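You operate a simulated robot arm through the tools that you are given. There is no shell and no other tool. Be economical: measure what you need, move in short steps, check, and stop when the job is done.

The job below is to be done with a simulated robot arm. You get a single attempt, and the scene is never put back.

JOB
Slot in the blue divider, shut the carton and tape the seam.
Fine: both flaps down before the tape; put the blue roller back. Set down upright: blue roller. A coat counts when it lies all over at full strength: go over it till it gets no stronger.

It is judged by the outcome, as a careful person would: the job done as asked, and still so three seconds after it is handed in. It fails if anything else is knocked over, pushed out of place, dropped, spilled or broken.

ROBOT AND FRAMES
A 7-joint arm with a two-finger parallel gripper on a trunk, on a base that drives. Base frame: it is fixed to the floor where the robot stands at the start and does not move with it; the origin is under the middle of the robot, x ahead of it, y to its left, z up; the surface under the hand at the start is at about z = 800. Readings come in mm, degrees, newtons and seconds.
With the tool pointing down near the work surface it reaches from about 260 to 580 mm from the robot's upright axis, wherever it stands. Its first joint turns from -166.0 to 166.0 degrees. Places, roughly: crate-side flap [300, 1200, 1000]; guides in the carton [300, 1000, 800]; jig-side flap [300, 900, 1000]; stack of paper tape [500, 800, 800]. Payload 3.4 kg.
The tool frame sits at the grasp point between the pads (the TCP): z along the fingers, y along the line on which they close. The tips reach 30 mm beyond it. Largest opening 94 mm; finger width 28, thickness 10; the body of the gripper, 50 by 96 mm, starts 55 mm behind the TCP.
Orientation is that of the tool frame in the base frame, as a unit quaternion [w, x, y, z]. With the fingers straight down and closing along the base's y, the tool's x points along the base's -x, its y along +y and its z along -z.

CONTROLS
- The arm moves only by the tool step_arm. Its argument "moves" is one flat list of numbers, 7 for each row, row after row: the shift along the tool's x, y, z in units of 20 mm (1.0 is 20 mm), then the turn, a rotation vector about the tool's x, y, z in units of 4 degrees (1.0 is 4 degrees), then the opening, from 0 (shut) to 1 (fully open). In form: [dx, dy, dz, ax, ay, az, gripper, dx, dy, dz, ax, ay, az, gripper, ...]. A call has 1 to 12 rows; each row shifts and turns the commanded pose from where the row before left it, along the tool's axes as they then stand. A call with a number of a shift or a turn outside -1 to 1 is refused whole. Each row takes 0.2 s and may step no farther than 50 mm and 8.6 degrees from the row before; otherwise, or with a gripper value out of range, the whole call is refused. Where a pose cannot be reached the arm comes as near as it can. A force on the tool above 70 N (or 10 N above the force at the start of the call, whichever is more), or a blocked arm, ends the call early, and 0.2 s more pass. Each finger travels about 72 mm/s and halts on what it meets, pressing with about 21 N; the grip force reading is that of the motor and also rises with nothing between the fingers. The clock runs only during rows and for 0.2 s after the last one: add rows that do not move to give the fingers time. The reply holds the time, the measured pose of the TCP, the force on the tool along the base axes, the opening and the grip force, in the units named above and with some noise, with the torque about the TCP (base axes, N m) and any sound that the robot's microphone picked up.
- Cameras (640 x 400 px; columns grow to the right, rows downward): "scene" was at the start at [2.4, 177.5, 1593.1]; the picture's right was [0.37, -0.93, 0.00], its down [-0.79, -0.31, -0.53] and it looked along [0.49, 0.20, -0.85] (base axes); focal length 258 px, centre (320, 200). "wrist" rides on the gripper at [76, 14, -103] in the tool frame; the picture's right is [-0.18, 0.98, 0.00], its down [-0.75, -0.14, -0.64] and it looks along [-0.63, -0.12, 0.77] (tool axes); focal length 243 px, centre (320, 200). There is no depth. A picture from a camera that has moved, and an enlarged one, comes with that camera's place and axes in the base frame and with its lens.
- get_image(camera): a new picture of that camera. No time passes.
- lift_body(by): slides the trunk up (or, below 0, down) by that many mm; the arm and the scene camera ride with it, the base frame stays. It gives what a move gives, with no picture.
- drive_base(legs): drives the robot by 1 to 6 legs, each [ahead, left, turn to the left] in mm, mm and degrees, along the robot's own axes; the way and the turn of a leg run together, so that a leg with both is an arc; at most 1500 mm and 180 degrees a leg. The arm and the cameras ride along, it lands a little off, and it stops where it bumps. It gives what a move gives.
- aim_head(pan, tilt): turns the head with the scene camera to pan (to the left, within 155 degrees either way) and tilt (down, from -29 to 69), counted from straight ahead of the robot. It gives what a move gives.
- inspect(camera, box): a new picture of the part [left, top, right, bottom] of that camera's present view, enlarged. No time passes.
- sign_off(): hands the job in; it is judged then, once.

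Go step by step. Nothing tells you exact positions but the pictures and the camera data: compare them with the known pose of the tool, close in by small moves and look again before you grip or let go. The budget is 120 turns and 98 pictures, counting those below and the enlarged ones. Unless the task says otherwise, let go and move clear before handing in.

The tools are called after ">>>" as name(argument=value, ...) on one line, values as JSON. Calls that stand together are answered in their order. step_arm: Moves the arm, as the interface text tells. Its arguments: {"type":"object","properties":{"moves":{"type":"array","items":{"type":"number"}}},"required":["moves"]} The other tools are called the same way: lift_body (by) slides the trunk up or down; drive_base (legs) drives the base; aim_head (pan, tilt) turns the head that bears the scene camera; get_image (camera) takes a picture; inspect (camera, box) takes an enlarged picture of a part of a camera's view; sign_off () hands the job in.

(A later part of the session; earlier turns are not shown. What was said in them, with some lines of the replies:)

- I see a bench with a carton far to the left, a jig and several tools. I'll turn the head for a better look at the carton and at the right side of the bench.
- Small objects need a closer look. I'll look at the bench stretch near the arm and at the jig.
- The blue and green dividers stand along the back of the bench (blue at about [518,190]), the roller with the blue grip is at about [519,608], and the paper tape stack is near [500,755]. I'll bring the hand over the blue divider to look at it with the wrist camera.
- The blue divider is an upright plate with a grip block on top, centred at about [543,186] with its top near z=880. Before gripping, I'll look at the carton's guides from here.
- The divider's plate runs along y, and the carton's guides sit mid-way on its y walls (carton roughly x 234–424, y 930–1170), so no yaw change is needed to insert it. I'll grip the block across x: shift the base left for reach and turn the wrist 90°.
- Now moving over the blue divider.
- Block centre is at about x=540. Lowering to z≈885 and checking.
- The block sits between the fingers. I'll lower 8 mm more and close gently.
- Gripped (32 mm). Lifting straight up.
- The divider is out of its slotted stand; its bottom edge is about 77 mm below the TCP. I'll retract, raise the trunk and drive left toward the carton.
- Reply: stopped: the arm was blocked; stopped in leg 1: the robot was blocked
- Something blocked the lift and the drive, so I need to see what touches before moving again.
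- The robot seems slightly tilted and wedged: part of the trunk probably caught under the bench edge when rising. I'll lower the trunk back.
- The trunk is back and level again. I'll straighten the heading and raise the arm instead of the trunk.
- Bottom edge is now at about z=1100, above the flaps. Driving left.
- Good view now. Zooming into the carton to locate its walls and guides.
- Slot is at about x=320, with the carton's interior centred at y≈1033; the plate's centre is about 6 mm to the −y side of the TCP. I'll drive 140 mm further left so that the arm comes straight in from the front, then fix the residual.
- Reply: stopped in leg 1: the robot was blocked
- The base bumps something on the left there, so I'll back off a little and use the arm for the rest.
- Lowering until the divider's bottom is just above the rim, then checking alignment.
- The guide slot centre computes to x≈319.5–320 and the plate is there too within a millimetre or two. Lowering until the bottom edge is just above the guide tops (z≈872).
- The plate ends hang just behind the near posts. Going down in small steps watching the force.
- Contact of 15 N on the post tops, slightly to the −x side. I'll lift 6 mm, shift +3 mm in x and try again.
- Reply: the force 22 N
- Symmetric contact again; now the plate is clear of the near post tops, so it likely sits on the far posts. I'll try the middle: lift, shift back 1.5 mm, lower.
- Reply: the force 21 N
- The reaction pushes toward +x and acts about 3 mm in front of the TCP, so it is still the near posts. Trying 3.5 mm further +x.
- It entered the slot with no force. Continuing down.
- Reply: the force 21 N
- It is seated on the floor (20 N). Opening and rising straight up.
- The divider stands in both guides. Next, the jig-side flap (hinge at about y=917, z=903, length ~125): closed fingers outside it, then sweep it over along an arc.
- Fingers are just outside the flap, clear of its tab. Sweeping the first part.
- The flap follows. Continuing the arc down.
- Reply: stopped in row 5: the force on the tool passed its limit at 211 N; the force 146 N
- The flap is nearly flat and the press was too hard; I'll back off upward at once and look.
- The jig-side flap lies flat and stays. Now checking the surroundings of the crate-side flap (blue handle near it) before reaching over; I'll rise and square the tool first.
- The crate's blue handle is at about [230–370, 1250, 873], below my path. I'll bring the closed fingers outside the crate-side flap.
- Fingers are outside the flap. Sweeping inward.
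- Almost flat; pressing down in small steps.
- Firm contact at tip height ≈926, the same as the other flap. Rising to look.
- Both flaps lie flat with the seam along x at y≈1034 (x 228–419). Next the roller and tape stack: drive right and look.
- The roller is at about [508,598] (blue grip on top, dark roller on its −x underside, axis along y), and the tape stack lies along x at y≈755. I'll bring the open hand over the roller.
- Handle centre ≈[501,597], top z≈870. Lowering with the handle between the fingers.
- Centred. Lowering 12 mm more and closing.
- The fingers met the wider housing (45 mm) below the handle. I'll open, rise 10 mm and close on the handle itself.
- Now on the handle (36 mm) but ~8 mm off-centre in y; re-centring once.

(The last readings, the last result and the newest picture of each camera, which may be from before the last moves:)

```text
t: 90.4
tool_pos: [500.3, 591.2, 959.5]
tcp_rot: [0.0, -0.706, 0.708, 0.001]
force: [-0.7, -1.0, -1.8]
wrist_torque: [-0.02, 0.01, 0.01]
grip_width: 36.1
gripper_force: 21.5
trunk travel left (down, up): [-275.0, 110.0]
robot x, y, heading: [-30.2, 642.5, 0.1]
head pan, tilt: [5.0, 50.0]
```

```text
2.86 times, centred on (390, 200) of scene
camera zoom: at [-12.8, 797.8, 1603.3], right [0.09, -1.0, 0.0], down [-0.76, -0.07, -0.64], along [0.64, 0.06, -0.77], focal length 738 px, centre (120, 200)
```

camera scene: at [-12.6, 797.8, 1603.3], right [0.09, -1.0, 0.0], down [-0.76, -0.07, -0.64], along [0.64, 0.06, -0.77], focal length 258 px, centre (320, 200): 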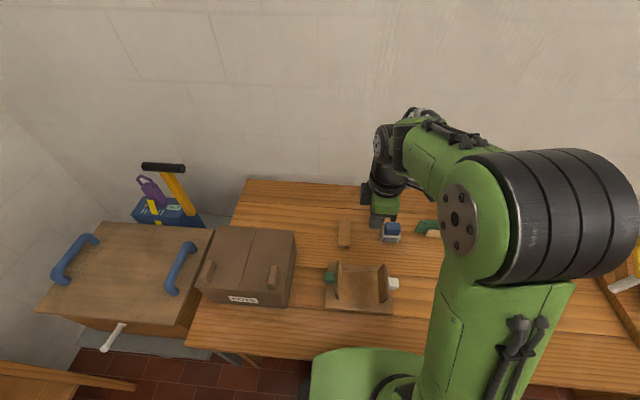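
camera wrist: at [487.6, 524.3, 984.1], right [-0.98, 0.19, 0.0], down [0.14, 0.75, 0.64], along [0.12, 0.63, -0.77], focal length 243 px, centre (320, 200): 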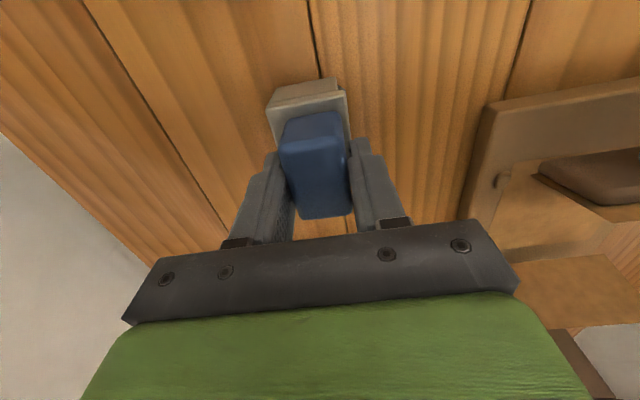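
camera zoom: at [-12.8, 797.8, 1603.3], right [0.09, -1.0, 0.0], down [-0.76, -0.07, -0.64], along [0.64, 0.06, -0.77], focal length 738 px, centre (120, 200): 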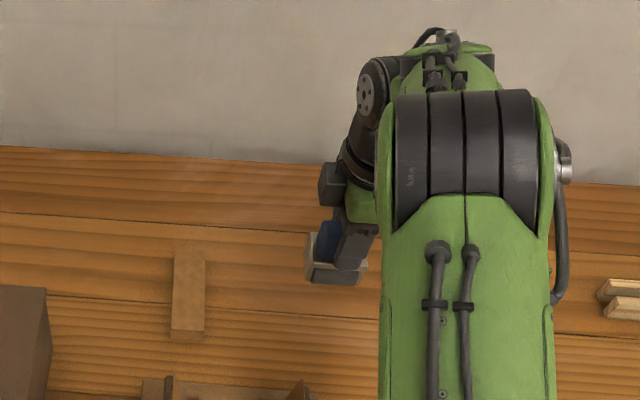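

The roller lifts fine (its underside is 80 mm below the TCP; home pose [500,592,880]). The tape stack's top is at z≈815, centred [504,759]; moving above it.

>>> step_arm(moves=[-1, 0, 0, 0, 0, 0, 0, -1, 0, 0, 0, 0, 0, 0, -1, 0, 0, 0, 0, 0, 0, -1, 0, 0, 0, 0, 0, 0, -1, 0, 0, 0, 0, 0, 0, -1, 0, 0, 0, 0, 0, 0, -1, 0, 0, 0, 0, 0, 0, -1, 0, 0, 0, 0, 0, 0, -0.4, 0, 0.5, 0, 0, 0, 0, 0, 0, 1, 0, 0, 0, 0])

>>> inspect(camera="scene", box=[290, 160, 410, 260])

>>> get_image(camera="wrist")

```text
t: 92.6
tool_pos: [500.8, 760.0, 929.7]
tcp_rot: [0.0, -0.706, 0.708, 0.001]
force: [-0.1, -0.5, -1.3]
wrist_torque: [-0.03, 0.0, 0.01]
grip_width: 35.9
gripper_force: 20.9
trunk travel left (down, up): [-275.0, 110.0]
robot x, y, heading: [-22.8, 637.2, 0.1]
head pan, tilt: [5.0, 50.0]
```

```text
4.00 times, centred on (350, 210) of scene
camera zoom: at [-11.9, 798.0, 1603.2], right [0.09, -1.0, 0.0], down [-0.76, -0.07, -0.64], along [0.64, 0.06, -0.77], focal length 1034 px, centre (200, 160)
```

zoom: 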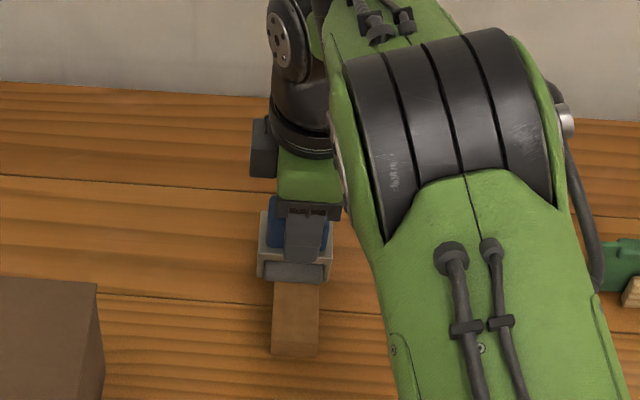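

```text
26 pictures are left
camera wrist: at [488.2, 682.6, 1033.2], right [-0.98, 0.19, 0.0], down [0.14, 0.75, 0.64], along [0.12, 0.63, -0.77], focal length 243 px, centre (320, 200)
```

wrist: 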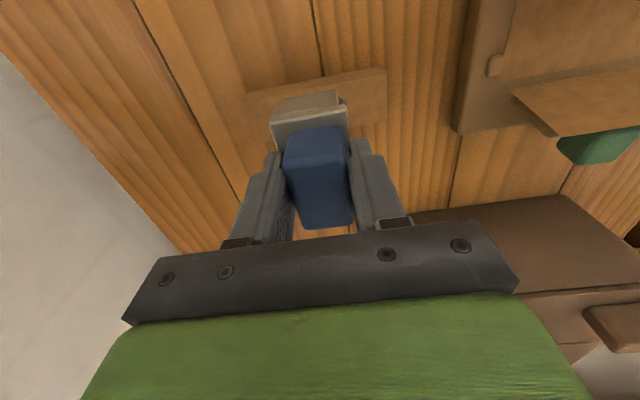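

Aligned over the stack. Lowering gently to contact.

>>> step_arm(moves=[0, 0, 0.5, 0, 0, 0, 0, 0, 0, 0.4, 0, 0, 0, 0, 0, 0, 0.2, 0, 0, 0, 0, 0, 0, 0.2, 0, 0, 0, 0, 0, 0, 0, 0, 0, 0, 0])

```text
t: 93.8
tool_pos: [503.1, 759.9, 904.9]
tcp_rot: [0.001, -0.706, 0.708, 0.0]
force: [1.0, -1.1, 1.5]
wrist_torque: [-0.03, -0.06, -0.02]
grip_width: 35.8
gripper_force: 21.9
trunk travel left (down, up): [-275.0, 110.0]
robot x, y, heading: [-23.5, 638.9, -0.0]
head pan, tilt: [5.0, 50.0]
```

>>> step_arm(moves=[0, 0, 0.1, 0, 0, 0, 0, 0, 0, 0.1, 0, 0, 0, 0, 0, 0, 0, 0, 0, 0, 0])

```text
t: 94.6
tool_pos: [501.3, 759.5, 903.8]
tcp_rot: [0.003, -0.707, 0.708, 0.0]
force: [-1.3, -0.2, 25.9]
wrist_torque: [-0.03, 0.08, -0.03]
grip_width: 36.4
gripper_force: 20.7
trunk travel left (down, up): [-275.0, 110.0]
robot x, y, heading: [-25.7, 640.0, -0.0]
head pan, tilt: [5.0, 50.0]
```

Contact at 26 N. I'll roll a little along the stack to pick up the tape, then lift and look.

>>> step_arm(moves=[0, 0.5, 0, 0, 0, 0, 0, 0, 0.5, 0, 0, 0, 0, 0, 0, -0.5, 0, 0, 0, 0, 0, 0, -0.5, 0, 0, 0, 0, 0, 0, 0, -0.5, 0, 0, 0, 0, 0, 0, -1, 0, 0, 0, 0, 0, 0, -1, 0, 0, 0, 0])

>>> inspect(camera="scene", box=[290, 160, 410, 260])

```text
t: 96.2
tool_pos: [500.9, 760.1, 949.8]
tcp_rot: [-0.001, -0.706, 0.708, 0.001]
force: [0.2, 0.3, -2.6]
wrist_torque: [0.02, 0.02, 0.0]
grip_width: 36.4
gripper_force: 21.2
trunk travel left (down, up): [-275.0, 110.0]
robot x, y, heading: [-25.0, 638.0, 0.0]
head pan, tilt: [5.0, 50.0]
```

```text
4.00 times, centred on (350, 210) of scene
camera zoom: at [-12.4, 798.0, 1603.2], right [0.09, -1.0, 0.0], down [-0.76, -0.07, -0.64], along [0.64, 0.06, -0.77], focal length 1034 px, centre (200, 160)
```

zoom: 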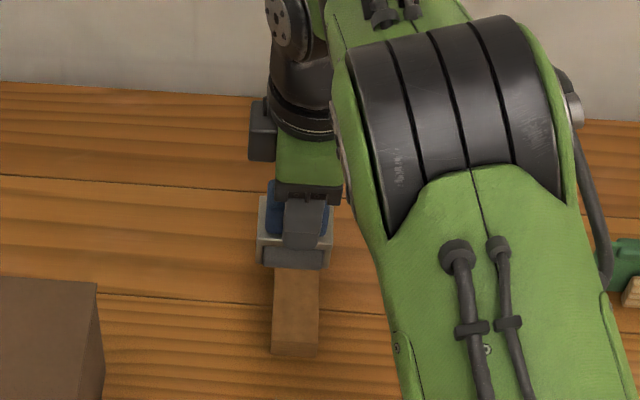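

I can't see the underside, but a light touch was made; the seam will show whether tape is loaded. Raising, retracting and driving back to the carton.

>>> step_arm(moves=[0, 0, -1, 0, 0, 0, 0, 0, 0, -1, 0, 0, 0, 0, 0, 0, -1, 0, 0, 0, 0, 0, 0, -1, 0, 0, 0, 0, 0, 0.7, -1, 0, 0, 0, 0, 0, 0.8, -1, 0, 0, 0, 0, 0, 1, 0, 0, 0, 0, 0, 0, 1, 0, 0, 0, 0, 0, 0, 1, 0, 0, 0, 0, 0])

>>> drive_base(legs=[[0, 245, 0]])

>>> aim_head(pan=15, tilt=60)

>>> inspect(camera="scene", box=[280, 120, 460, 280])

```text
t: 98.2
tool_pos: [411.0, 759.6, 1071.1]
tcp_rot: [-0.001, -0.706, 0.708, 0.001]
force: [0.6, 0.0, -1.2]
wrist_torque: [-0.03, 0.0, 0.0]
grip_width: 35.9
gripper_force: 20.4
trunk travel left (down, up): [-275.0, 110.0]
robot x, y, heading: [-25.8, 639.2, 0.2]
head pan, tilt: [5.0, 50.0]
```

```text
t: 100.0
tool_pos: [412.0, 1006.8, 1071.2]
tcp_rot: [-0.001, -0.707, 0.707, 0.002]
force: [0.1, 0.4, -1.7]
wrist_torque: [-0.03, 0.02, 0.01]
grip_width: 36.1
gripper_force: 21.1
trunk travel left (down, up): [-275.0, 110.0]
robot x, y, heading: [-30.7, 886.5, 0.2]
head pan, tilt: [5.0, 50.0]
```

```text
t: 100.8
tool_pos: [412.5, 1005.0, 1071.2]
tcp_rot: [0.0, -0.706, 0.708, 0.002]
force: [1.2, -0.5, -1.5]
wrist_torque: [0.0, 0.02, 0.01]
grip_width: 36.1
gripper_force: 20.9
trunk travel left (down, up): [-275.0, 110.0]
robot x, y, heading: [-30.4, 886.1, -0.1]
head pan, tilt: [15.0, 60.0]
```

```text
2.50 times, centred on (370, 200) of scene
camera zoom: at [-25.4, 1053.7, 1590.8], right [0.26, -0.97, 0.0], down [-0.84, -0.23, -0.5], along [0.48, 0.13, -0.87], focal length 646 px, centre (195, 200)
```

zoom: 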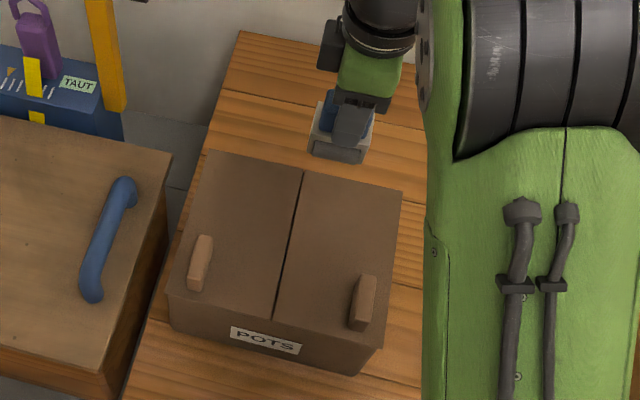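

Flaps still shut. Aligning the roller over the far end of the seam and lowering to contact.

>>> step_arm(moves=[-0.75, 0, 0, 0, 0, 0, 0, -0.75, 0, 0.8, 0, 0, 0, 0, 0, 0, 0.8, 0, 0, 0, 0, 0, 0, 0.8, 0, 0, 0, 0, 0, 0, 0.4, 0, 0, 0, 0, 0, 0, 0, 0, 0, 0, 0])

>>> inspect(camera="scene", box=[300, 130, 440, 260])

```text
t: 102.2
tool_pos: [411.4, 1035.7, 1016.2]
tcp_rot: [0.0, -0.707, 0.707, 0.0]
force: [-0.4, 0.1, -2.3]
wrist_torque: [0.0, 0.01, 0.04]
grip_width: 36.1
gripper_force: 20.7
trunk travel left (down, up): [-275.0, 110.0]
robot x, y, heading: [-26.0, 882.8, 0.1]
head pan, tilt: [15.0, 60.0]
```

```text
3.08 times, centred on (370, 195) of scene
camera zoom: at [-25.5, 1054.2, 1590.7], right [0.26, -0.97, 0.0], down [-0.84, -0.23, -0.5], along [0.48, 0.13, -0.87], focal length 795 px, centre (166, 215)
```

zoom: 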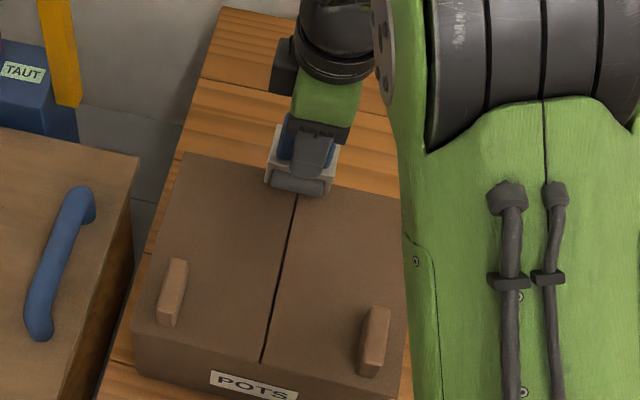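

>>> step_arm(moves=[0, 0, 0.2, 0, 0, 0, 0, 0, 0, 0.1, 0, 0, 0, 0, 0, 0, 0.1, 0, 0, 0, 0, 0, 0, 0, 0, 0, 0, 0])

```text
t: 103.2
tool_pos: [412.1, 1037.2, 1008.2]
tcp_rot: [-0.001, -0.706, 0.708, 0.0]
force: [-1.2, 0.0, -2.1]
wrist_torque: [-0.02, -0.01, 0.0]
grip_width: 35.7
gripper_force: 21.2
trunk travel left (down, up): [-275.0, 110.0]
robot x, y, heading: [-25.3, 883.4, 0.2]
head pan, tilt: [15.0, 60.0]
```

>>> step_arm(moves=[0, 0, 0.1, 0, 0, 0, 0, 0, 0, 0.1, 0, 0, 0, 0, 0, 0, 0, 0, 0, 0, 0])

```text
t: 104.0
tool_pos: [410.9, 1035.7, 1004.9]
tcp_rot: [0.001, -0.707, 0.708, 0.001]
force: [0.6, -0.8, 3.4]
wrist_torque: [0.08, 0.02, -0.03]
grip_width: 36.0
gripper_force: 21.1
trunk travel left (down, up): [-275.0, 110.0]
robot x, y, heading: [-29.4, 889.2, 0.4]
head pan, tilt: [15.0, 60.0]
```

Light contact. Pressing ~1 mm and rolling along the seam toward the front.

>>> step_arm(moves=[0, -0.6, 0.05, 0, 0, 0, 0, 0, 0.8, 0, 0, 0, 0, 0, 0.02, 0.8, 0, 0, 0, 0, 0, 0.02, 0.8, 0, 0, 0, 0, 0, 0.02, 0.8, 0, 0, 0, 0, 0, 0.02, 0.8, 0, 0, 0, 0, 0, 0.02, 0.8, 0, 0, 0, 0, 0])

>>> inspect(camera="scene", box=[300, 130, 440, 260])

```text
t: 105.5
tool_pos: [327.2, 1035.8, 1003.5]
tcp_rot: [-0.001, 0.708, -0.706, -0.001]
force: [-0.2, 10.9, 26.3]
wrist_torque: [0.78, 0.04, 0.0]
grip_width: 36.2
gripper_force: 21.2
trunk travel left (down, up): [-275.0, 110.0]
robot x, y, heading: [-26.9, 884.1, 0.2]
head pan, tilt: [15.0, 60.0]
```

```text
3.08 times, centred on (370, 195) of scene
camera zoom: at [-28.2, 1055.3, 1590.6], right [0.26, -0.97, 0.0], down [-0.83, -0.23, -0.5], along [0.48, 0.13, -0.87], focal length 795 px, centre (166, 215)
```

zoom: 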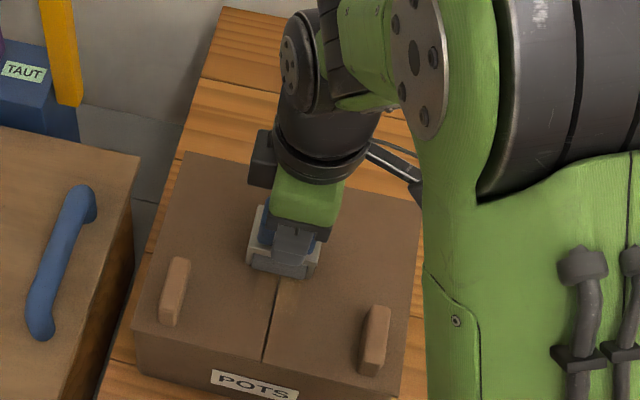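

Rolling works. Continuing to the front end.

>>> step_arm(moves=[0, 0.8, 0, 0, 0, 0, 0, 0, 0.8, 0, 0, 0, 0, 0, 0, 0.8, 0, 0, 0, 0, 0, 0, 0.8, 0, 0, 0, 0, 0, 0, 0.8, 0, 0, 0, 0, 0, 0, 0.7, 0, 0, 0, 0, 0])

>>> inspect(camera="scene", box=[300, 130, 440, 280])

```text
t: 107.0
tool_pos: [231.4, 1034.4, 1003.0]
tcp_rot: [0.0, 0.707, -0.707, -0.001]
force: [0.7, 8.1, 32.8]
wrist_torque: [0.54, -0.14, 0.03]
grip_width: 36.0
gripper_force: 21.2
trunk travel left (down, up): [-275.0, 110.0]
robot x, y, heading: [-25.8, 884.9, 0.1]
head pan, tilt: [15.0, 60.0]
```

```text
2.67 times, centred on (370, 205) of scene
camera zoom: at [-28.3, 1054.1, 1590.8], right [0.26, -0.97, 0.0], down [-0.84, -0.23, -0.5], along [0.48, 0.13, -0.87], focal length 689 px, centre (187, 187)
```

zoom: 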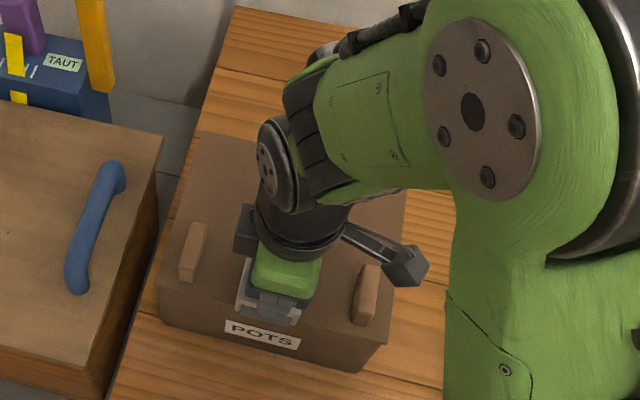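

At the front end. Rolling back to the far end to see the result and add a second pass.

>>> step_arm(moves=[0, -0.8, 0, 0, 0, 0, 0, 0, -0.8, 0, 0, 0, 0, 0, 0, -0.8, 0, 0, 0, 0, 0, 0, -0.8, 0, 0, 0, 0, 0, 0, -0.8, 0, 0, 0, 0, 0, 0, -0.8, 0, 0, 0, 0, 0, 0, -0.8, 0, 0, 0, 0, 0, 0, -0.8, 0, 0, 0, 0, 0, 0, -0.8, 0, 0, 0, 0, 0, 0, -0.8, 0, 0, 0, 0, 0, 0, -0.8, 0, 0, 0, 0, 0, 0, -0.8, 0, 0, 0, 0, 0])

>>> inspect(camera="scene", box=[300, 130, 440, 280])

```text
t: 109.5
tool_pos: [424.6, 1034.0, 1002.1]
tcp_rot: [0.001, -0.706, 0.709, 0.0]
force: [-0.4, 3.0, 20.6]
wrist_torque: [0.09, 0.07, -0.02]
grip_width: 36.2
gripper_force: 20.4
trunk travel left (down, up): [-275.0, 110.0]
robot x, y, heading: [-26.2, 883.4, -0.0]
head pan, tilt: [15.0, 60.0]
```

```text
2.67 times, centred on (370, 205) of scene
camera zoom: at [-27.7, 1053.8, 1590.7], right [0.26, -0.97, 0.0], down [-0.84, -0.23, -0.5], along [0.48, 0.13, -0.87], focal length 689 px, centre (187, 187)
```

zoom: 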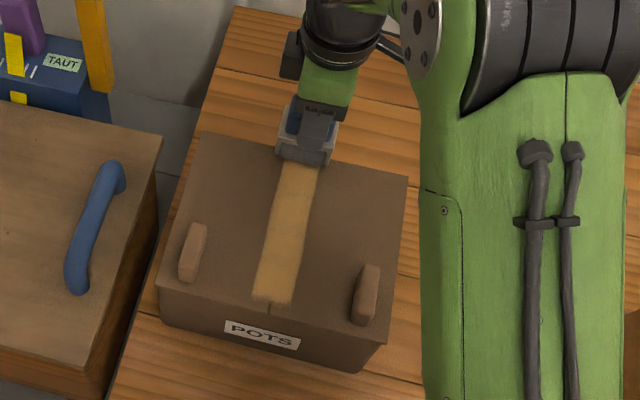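

The tape is on the seam, but stops ~12 mm short at the front, and it should get full strength. Another pass, going farther to the front.

>>> step_arm(moves=[0, 0.87, 0, 0, 0, 0, 0, 0, 0.87, 0, 0, 0, 0, 0, 0, 0.87, 0, 0, 0, 0, 0, 0, 0.87, 0, 0, 0, 0, 0, 0, 0.87, 0, 0, 0, 0, 0, 0, 0.87, 0, 0, 0, 0, 0, 0, 0.87, 0, 0, 0, 0, 0, 0, 0.87, 0, 0, 0, 0, 0, 0, 0.87, 0, 0, 0, 0, 0, 0, 0.87, 0, 0, 0, 0, 0, 0, 0.87, 0, 0, 0, 0, 0, 0, 0.85, 0, 0, 0, 0, 0])

>>> step_arm(moves=[0, -0.8, 0, 0, 0, 0, 0, 0, -0.8, 0, 0, 0, 0, 0, 0, -0.8, 0, 0, 0, 0, 0, 0, -0.8, 0, 0, 0, 0, 0, 0, -0.8, 0, 0, 0, 0, 0, 0, -0.8, 0, 0, 0, 0, 0, 0, -0.9, 0, 0, 0, 0, 0, 0, -0.9, 0, 0, 0, 0, 0, 0, -0.95, 0, 0, 0, 0, 0, 0, -0.95, 0, 0, 0, 0, 0, 0, -0.95, 0, 0, 0, 0, 0, 0, -0.95, 0, 0, 0, 0, 0])

>>> inspect(camera="scene", box=[300, 130, 440, 280])

```text
t: 112.2
tool_pos: [218.5, 1035.1, 1003.6]
tcp_rot: [0.003, -0.706, 0.709, 0.0]
force: [12.7, -2.2, 36.2]
wrist_torque: [-0.14, -1.69, -0.07]
grip_width: 36.5
gripper_force: 20.3
trunk travel left (down, up): [-275.0, 110.0]
robot x, y, heading: [-27.2, 885.6, 0.1]
head pan, tilt: [15.0, 60.0]
```

```text
t: 114.8
tool_pos: [423.8, 1034.7, 1003.8]
tcp_rot: [-0.001, 0.707, -0.707, -0.002]
force: [0.8, 1.6, 20.0]
wrist_torque: [0.08, 0.03, -0.03]
grip_width: 36.4
gripper_force: 21.1
trunk travel left (down, up): [-275.0, 110.0]
robot x, y, heading: [-27.6, 884.5, 0.4]
head pan, tilt: [15.0, 60.0]
```

```text
2.67 times, centred on (370, 205) of scene
camera zoom: at [-27.0, 1053.5, 1590.8], right [0.26, -0.97, 0.0], down [-0.84, -0.23, -0.5], along [0.48, 0.13, -0.87], focal length 689 px, centre (187, 187)
```

zoom: 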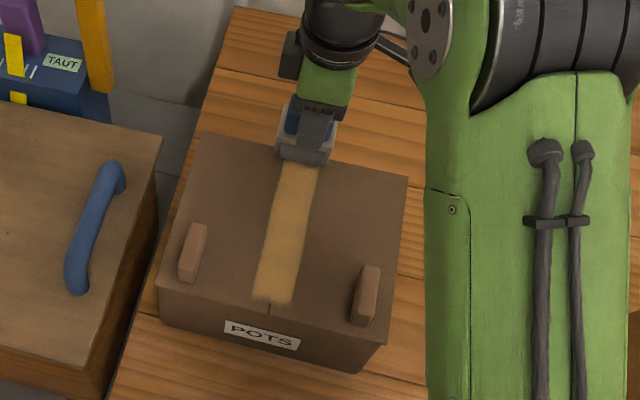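

>>> inspect(camera="scene", box=[345, 185, 395, 255])

```text
5.71 times, centred on (370, 220) of scene
camera zoom: at [-27.0, 1053.5, 1590.8], right [0.26, -0.97, 0.0], down [-0.84, -0.23, -0.5], along [0.48, 0.13, -0.87], focal length 1477 px, centre (34, 86)
```

zoom: 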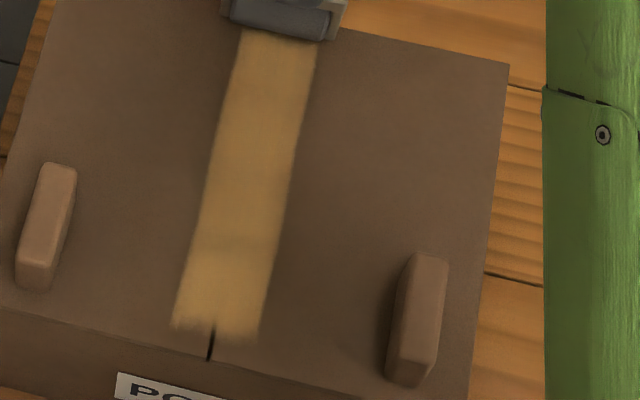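

The strip looks slightly paler toward the front. Another round trip, then compare.

>>> step_arm(moves=[0, 0.87, 0.03, 0, 0, 0, 0, 0, 0.87, 0, 0, 0, 0, 0, 0, 0.87, 0, 0, 0, 0, 0, 0, 0.87, 0, 0, 0, 0, 0, 0, 0.87, 0, 0, 0, 0, 0, 0, 0.87, 0, 0, 0, 0, 0, 0, 0.87, 0, 0, 0, 0, 0, 0, 0.87, 0, 0, 0, 0, 0, 0, 0.87, 0, 0, 0, 0, 0, 0, 0.87, 0, 0, 0, 0, 0, 0, 0.8, 0, 0, 0, 0, 0, 0, 0.6, 0, 0, 0, 0, 0])

>>> step_arm(moves=[0, -0.5, 0, 0, 0, 0, 0, 0, -0.5, 0, 0, 0, 0, 0, 0, -1, 0, 0, 0, 0, 0, 0, -1, 0, 0, 0, 0, 0, 0, -1, 0, 0, 0, 0, 0, 0, -1, 0, 0, 0, 0, 0, 0, -1, 0, 0, 0, 0, 0, 0, -1, 0, 0, 0, 0, 0, 0, -1, 0, 0, 0, 0, 0, 0, -1, 0, 0, 0, 0, 0, 0, -1, 0, 0, 0, 0, 0, 0, -0.5, 0, 0, 0, 0, 0])

>>> step_arm(moves=[0, 0, -0.5, 0, 0, 0, 0, 0, 0, -1, 0, 0, 0, 0, 0, 0, -1, 0, 0, 0, 0, 0, -1, -1, 0, 0, 0, 0, 0, -1, 0, 0, 0, 0, 0, 0, -1, 0, 0, 0, 0, 0])

>>> inspect(camera="scene", box=[325, 165, 405, 255])

```text
t: 117.3
tool_pos: [224.7, 1034.1, 1003.0]
tcp_rot: [0.002, -0.706, 0.708, 0.0]
force: [7.1, 6.8, 27.3]
wrist_torque: [0.41, -1.16, 0.02]
grip_width: 36.2
gripper_force: 20.8
trunk travel left (down, up): [-275.0, 110.0]
robot x, y, heading: [-28.8, 885.8, 0.3]
head pan, tilt: [15.0, 60.0]
```

```text
t: 120.0
tool_pos: [435.4, 1034.8, 1002.9]
tcp_rot: [0.003, -0.706, 0.709, -0.001]
force: [10.0, -5.9, 20.3]
wrist_torque: [-0.57, -0.49, 0.2]
grip_width: 36.2
gripper_force: 20.5
trunk travel left (down, up): [-275.0, 110.0]
robot x, y, heading: [-26.4, 884.4, -0.1]
head pan, tilt: [15.0, 60.0]
```

```text
t: 121.3
tool_pos: [494.1, 1035.7, 1072.0]
tcp_rot: [0.0, 0.707, -0.707, -0.001]
force: [0.6, 0.2, -1.9]
wrist_torque: [-0.03, 0.04, 0.0]
grip_width: 36.3
gripper_force: 21.1
trunk travel left (down, up): [-275.0, 110.0]
robot x, y, heading: [-27.1, 886.8, 0.0]
head pan, tilt: [15.0, 60.0]
```

```text
4.44 times, centred on (365, 210) of scene
camera zoom: at [-24.3, 1054.1, 1590.7], right [0.26, -0.97, 0.0], down [-0.84, -0.23, -0.5], along [0.48, 0.13, -0.87], focal length 1149 px, centre (120, 156)
```

zoom: 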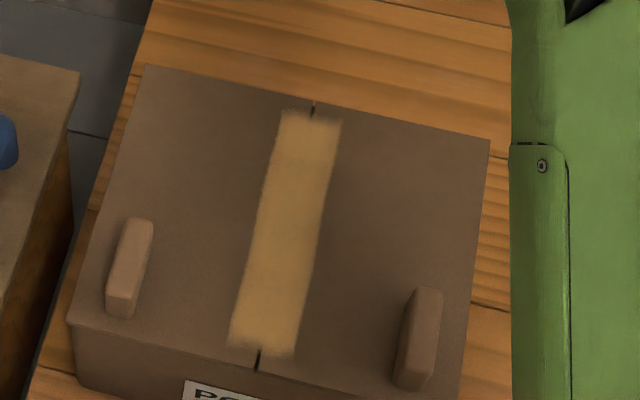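

The strip is continuous, with an equal small margin at both ends, so that is the tape's full extent. One more round trip to check that it gets no stronger.

>>> step_arm(moves=[0, 1, 0, 0, 0, 0, 0, 0, 1, 0, 0, 0, 0, 0, 0, 1, 0.5, 0, 0, 0, 0, 0, 1, 1, 0, 0, 0, 0, 0, 0, 1, 0, 0, 0, 0, 0, 0, 0.6, 0, 0, 0, 0, 0, 0, 0.2, 0, 0, 0, 0, 0, 0, 0.2, 0, 0, 0, 0, 0, -0.5, 0, 0, 0, 0, 0])

>>> step_arm(moves=[0, 0.87, 0, 0, 0, 0, 0, 0, 0.87, 0, 0, 0, 0, 0, 0, 0.87, 0, 0, 0, 0, 0, 0, 0.87, 0, 0, 0, 0, 0, 0, 0.87, 0, 0, 0, 0, 0, 0, 0.87, 0, 0, 0, 0, 0, 0, 0.87, 0, 0, 0, 0, 0, 0, 0.87, 0, 0, 0, 0, 0, 0, 0.87, 0, 0, 0, 0, 0, 0, 0.87, 0, 0, 0, 0, 0, 0, 0.8, 0, 0, 0, 0, 0, 0, 0.6, 0, 0, 0, 0, 0])

>>> step_arm(moves=[0, -0.5, 0, 0, 0, 0, 0, 0, -0.5, 0, 0, 0, 0, 0, 0, -1, 0, 0, 0, 0, 0, 0, -1, 0, 0, 0, 0, 0, 0, -1, 0, 0, 0, 0, 0, 0, -1, 0, 0, 0, 0, 0, 0, -1, 0, 0, 0, 0, 0, 0, -1, 0, 0, 0, 0, 0, 0, -1, 0, 0, 0, 0, 0, 0, -1, 0, 0, 0, 0, 0, 0, -1, 0, 0, 0, 0, 0, 0, -0.5, 0, 0, 0, 0, 0])

>>> step_arm(moves=[0, 0, -0.5, 0, 0, 0, 0, 0, 0, -1, 0, 0, 0, 0, 0, 0, -1, 0, 0, 0, 0, 0, -1, -1, 0, 0, 0, 0, 0, -1, 0, 0, 0, 0, 0, 0, -1, 0, 0, 0, 0, 0])

>>> inspect(camera="scene", box=[325, 165, 405, 255])

```text
t: 123.3
tool_pos: [423.8, 1033.4, 1005.7]
tcp_rot: [0.003, -0.707, 0.707, -0.001]
force: [2.2, 0.0, 18.3]
wrist_torque: [-0.08, -0.02, 0.01]
grip_width: 36.1
gripper_force: 21.3
trunk travel left (down, up): [-275.0, 110.0]
robot x, y, heading: [-30.7, 882.0, 0.3]
head pan, tilt: [15.0, 60.0]
```

```text
t: 126.0
tool_pos: [222.2, 1034.4, 1003.6]
tcp_rot: [0.002, -0.706, 0.709, 0.0]
force: [8.4, -0.9, 20.4]
wrist_torque: [-0.11, -1.1, -0.05]
grip_width: 36.3
gripper_force: 20.6
trunk travel left (down, up): [-275.0, 110.0]
robot x, y, heading: [-28.3, 882.6, 0.3]
head pan, tilt: [15.0, 60.0]
```

```text
t: 128.6
tool_pos: [431.7, 1034.0, 1003.7]
tcp_rot: [0.003, -0.707, 0.707, -0.002]
force: [3.5, 2.7, 30.2]
wrist_torque: [0.17, -0.12, 0.03]
grip_width: 36.1
gripper_force: 21.4
trunk travel left (down, up): [-275.0, 110.0]
robot x, y, heading: [-25.6, 882.3, -0.0]
head pan, tilt: [15.0, 60.0]
```

```text
t: 129.9
tool_pos: [493.7, 1033.8, 1071.4]
tcp_rot: [-0.001, -0.706, 0.708, 0.001]
force: [0.3, 0.1, -2.0]
wrist_torque: [-0.01, 0.02, 0.01]
grip_width: 36.1
gripper_force: 20.6
trunk travel left (down, up): [-275.0, 110.0]
robot x, y, heading: [-29.0, 885.2, 0.3]
head pan, tilt: [15.0, 60.0]
```

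```text
4.44 times, centred on (365, 210) of scene
camera zoom: at [-24.3, 1054.0, 1590.7], right [0.26, -0.97, 0.0], down [-0.84, -0.23, -0.5], along [0.48, 0.13, -0.87], focal length 1149 px, centre (120, 156)
```

zoom: 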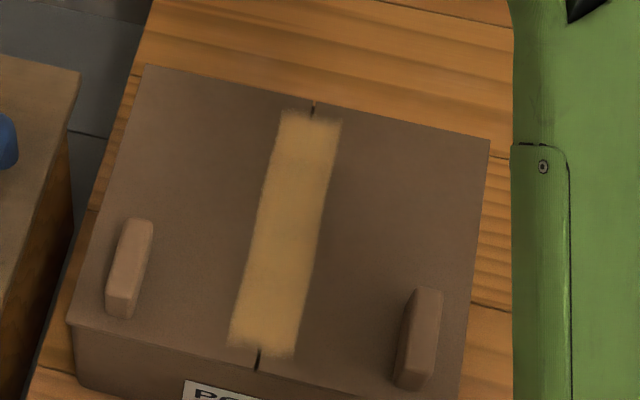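

No change any more: the tape is at full strength. Now taking the roller back to its place.

>>> drive_base(legs=[[0, -245, 0]])

>>> step_arm(moves=[1, -0.03, 0, 0, 0, 0, 0, 1, -0.03, 0, 0, 0, 0, 0, 1, -0.03, 0, 0, 0, 0, 0, 1, -0.03, 0, 0, 0, 0, 0, 1, -0.03, 0, 0, 0, 0, 0, 1, -0.03, 0, 0, 0, 0, 0, 1, -0.03, 0, 0, 0, 0, 0, 1, -0.03, 0, 0, 0, 0, 0, 1, 0, 0, 0, 0, 0, 0])

```text
t: 131.8
tool_pos: [491.9, 787.3, 1071.7]
tcp_rot: [0.0, -0.706, 0.708, 0.002]
force: [0.2, -0.7, -1.5]
wrist_torque: [0.02, 0.01, 0.0]
grip_width: 36.3
gripper_force: 21.3
trunk travel left (down, up): [-275.0, 110.0]
robot x, y, heading: [-28.0, 639.5, 0.2]
head pan, tilt: [15.0, 60.0]
```

```text
t: 133.8
tool_pos: [496.5, 609.0, 1071.1]
tcp_rot: [0.001, -0.707, 0.707, 0.002]
force: [0.0, -0.2, -0.8]
wrist_torque: [-0.03, -0.01, 0.01]
grip_width: 35.8
gripper_force: 20.8
trunk travel left (down, up): [-275.0, 110.0]
robot x, y, heading: [-26.8, 638.1, 0.3]
head pan, tilt: [15.0, 60.0]
```

>>> step_arm(moves=[0.85, -0.2, 1, 0, 0, 0, 0, 0, 0, 1, 0, 0, 0, 0, 0, 0, 1, 0, 0, 0, 0, 0, 0, 1, 0, 0, 0, 0, 0, 0, 1, 0, 0, 0, 0, 0, 0, 1, 0, 0, 0, 0, 0, 0, 1, 0, 0, 0, 0, 0, 0, 1, 0, 0, 0, 0, 0, 0, 0.9, 0, 0, 0, 0, 0, 0, 0, 0, 0, 0, 0])

>>> get_image(camera="wrist")

```text
t: 135.9
tool_pos: [500.2, 591.9, 893.3]
tcp_rot: [0.0, 0.707, -0.707, -0.001]
force: [0.4, 0.2, -1.9]
wrist_torque: [-0.02, -0.02, 0.01]
grip_width: 36.2
gripper_force: 21.0
trunk travel left (down, up): [-275.0, 110.0]
robot x, y, heading: [-27.1, 638.6, 0.1]
head pan, tilt: [15.0, 60.0]
```

```text
15 pictures are left
camera wrist: at [486.8, 516.3, 995.4], right [-0.98, 0.18, 0.0], down [0.14, 0.75, 0.64], along [0.12, 0.63, -0.77], focal length 243 px, centre (320, 200)
```

wrist: 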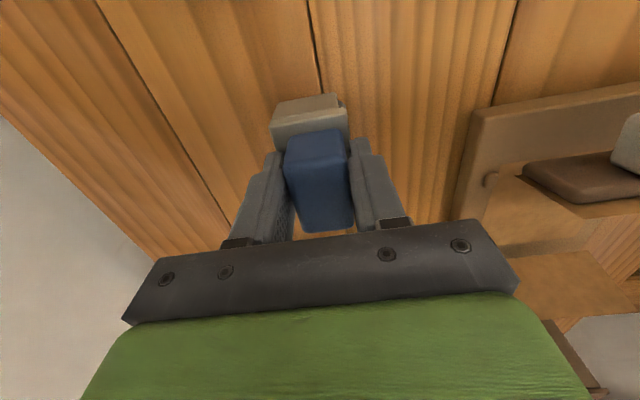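

Over its old place; lowering to contact in small steps.

>>> step_arm(moves=[0, 0, 0.3, 0, 0, 0, 0, 0, 0, 0.2, 0, 0, 0, 0, 0, 0, 0.1, 0, 0, 0, 0, 0, 0, 0, 0, 0, 0, 0])

```text
t: 136.9
tool_pos: [500.6, 591.6, 880.8]
tcp_rot: [0.001, -0.707, 0.707, 0.001]
force: [0.1, -0.3, -2.2]
wrist_torque: [0.01, -0.02, -0.03]
grip_width: 36.4
gripper_force: 20.7
trunk travel left (down, up): [-275.0, 110.0]
robot x, y, heading: [-27.1, 638.9, 0.3]
head pan, tilt: [15.0, 60.0]
```

>>> step_arm(moves=[0, 0, 0.07, 0, 0, 0, 0, 0, 0, 0.07, 0, 0, 0, 0, 0, 0, 0, 0, 0, 0, 0])

```text
t: 137.8
tool_pos: [499.2, 592.4, 879.1]
tcp_rot: [0.0, -0.707, 0.707, 0.0]
force: [-0.7, 0.0, 3.0]
wrist_torque: [-0.03, 0.02, 0.04]
grip_width: 36.2
gripper_force: 20.7
trunk travel left (down, up): [-275.0, 110.0]
robot x, y, heading: [-27.4, 639.0, 0.1]
head pan, tilt: [15.0, 60.0]
```

It stands on the bench (3 N). Releasing and rising.

>>> step_arm(moves=[0, 0, 0, 0, 0, 0, 0.5, 0, 0, 0, 0, 0, 0, 0.7, 0, 0, 0, 0, 0, 0, 0.8, 0, 0, 0, 0, 0, 0, 0.8, 0, 0, -0.5, 0, 0, 0, 0.8, 0, 0, -1, 0, 0, 0, 0.8, 0, 0, -1, 0, 0, 0, 0.8, 0, 0, -1, 0, 0, 0, 0.8, 0, 0, -1, 0, 0, 0, 0.8, 0, 0, -1, 0, 0, 0, 0.8, 0, 1, -1, 0, 0, 0, 0.8, 0, 1, -1, 0, 0, 0, 0.8])

>>> aim_head(pan=20, tilt=50)

>>> get_image(camera="scene")

>>> get_image(camera="wrist")

```text
t: 140.3
tool_pos: [460.9, 593.7, 1029.9]
tcp_rot: [0.0, -0.706, 0.708, 0.002]
force: [0.3, -0.5, 0.7]
wrist_torque: [0.01, -0.01, 0.03]
grip_width: 75.3
gripper_force: 0.0
trunk travel left (down, up): [-275.0, 110.0]
robot x, y, heading: [-26.3, 639.6, 0.4]
head pan, tilt: [15.0, 60.0]
```

```text
t: 141.1
tool_pos: [462.3, 593.2, 1028.7]
tcp_rot: [0.0, 0.707, -0.707, -0.001]
force: [0.5, -1.1, 0.6]
wrist_torque: [0.02, 0.03, 0.03]
grip_width: 75.3
gripper_force: 0.0
trunk travel left (down, up): [-275.0, 110.0]
robot x, y, heading: [-25.0, 641.2, 0.2]
head pan, tilt: [20.0, 50.0]
```

```text
14 pictures are left
camera scene: at [-17.1, 818.1, 1603.2], right [0.35, -0.94, 0.0], down [-0.72, -0.26, -0.64], along [0.6, 0.22, -0.77], focal length 258 px, centre (320, 200)
```

scene: 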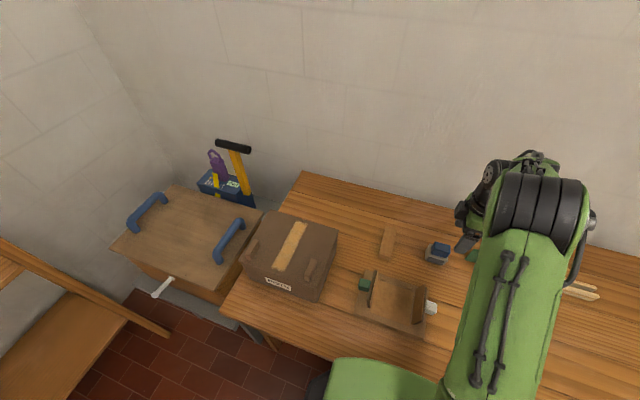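

```text
13 pictures are left
camera wrist: at [448.6, 517.5, 1131.6], right [-0.98, 0.18, 0.0], down [0.14, 0.75, 0.64], along [0.12, 0.63, -0.77], focal length 243 px, centre (320, 200)
```

wrist: 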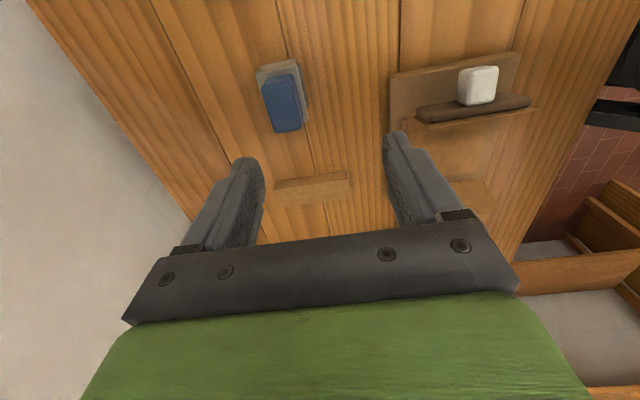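

The roller stands upright in its old place, the carton is shut and taped over the divider, and nothing else has moved.

>>> sign_off()

```text
The job is handed in.
```

I put the blue divider in the carton's guides, closed both flaps, and taped the seam. I rolled the tape until another pass made no visible difference. It stops about 10 mm short at each end and wouldn't go further. The blue roller is back upright where it was, and the arm is clear.

One push on the jig-side flap peaked at 211 N; I saw no damage and the flap stayed flat. Early on, raising the trunk jammed the robot (probably under the bench edge); I lowered it again, and nothing on the bench had moved.
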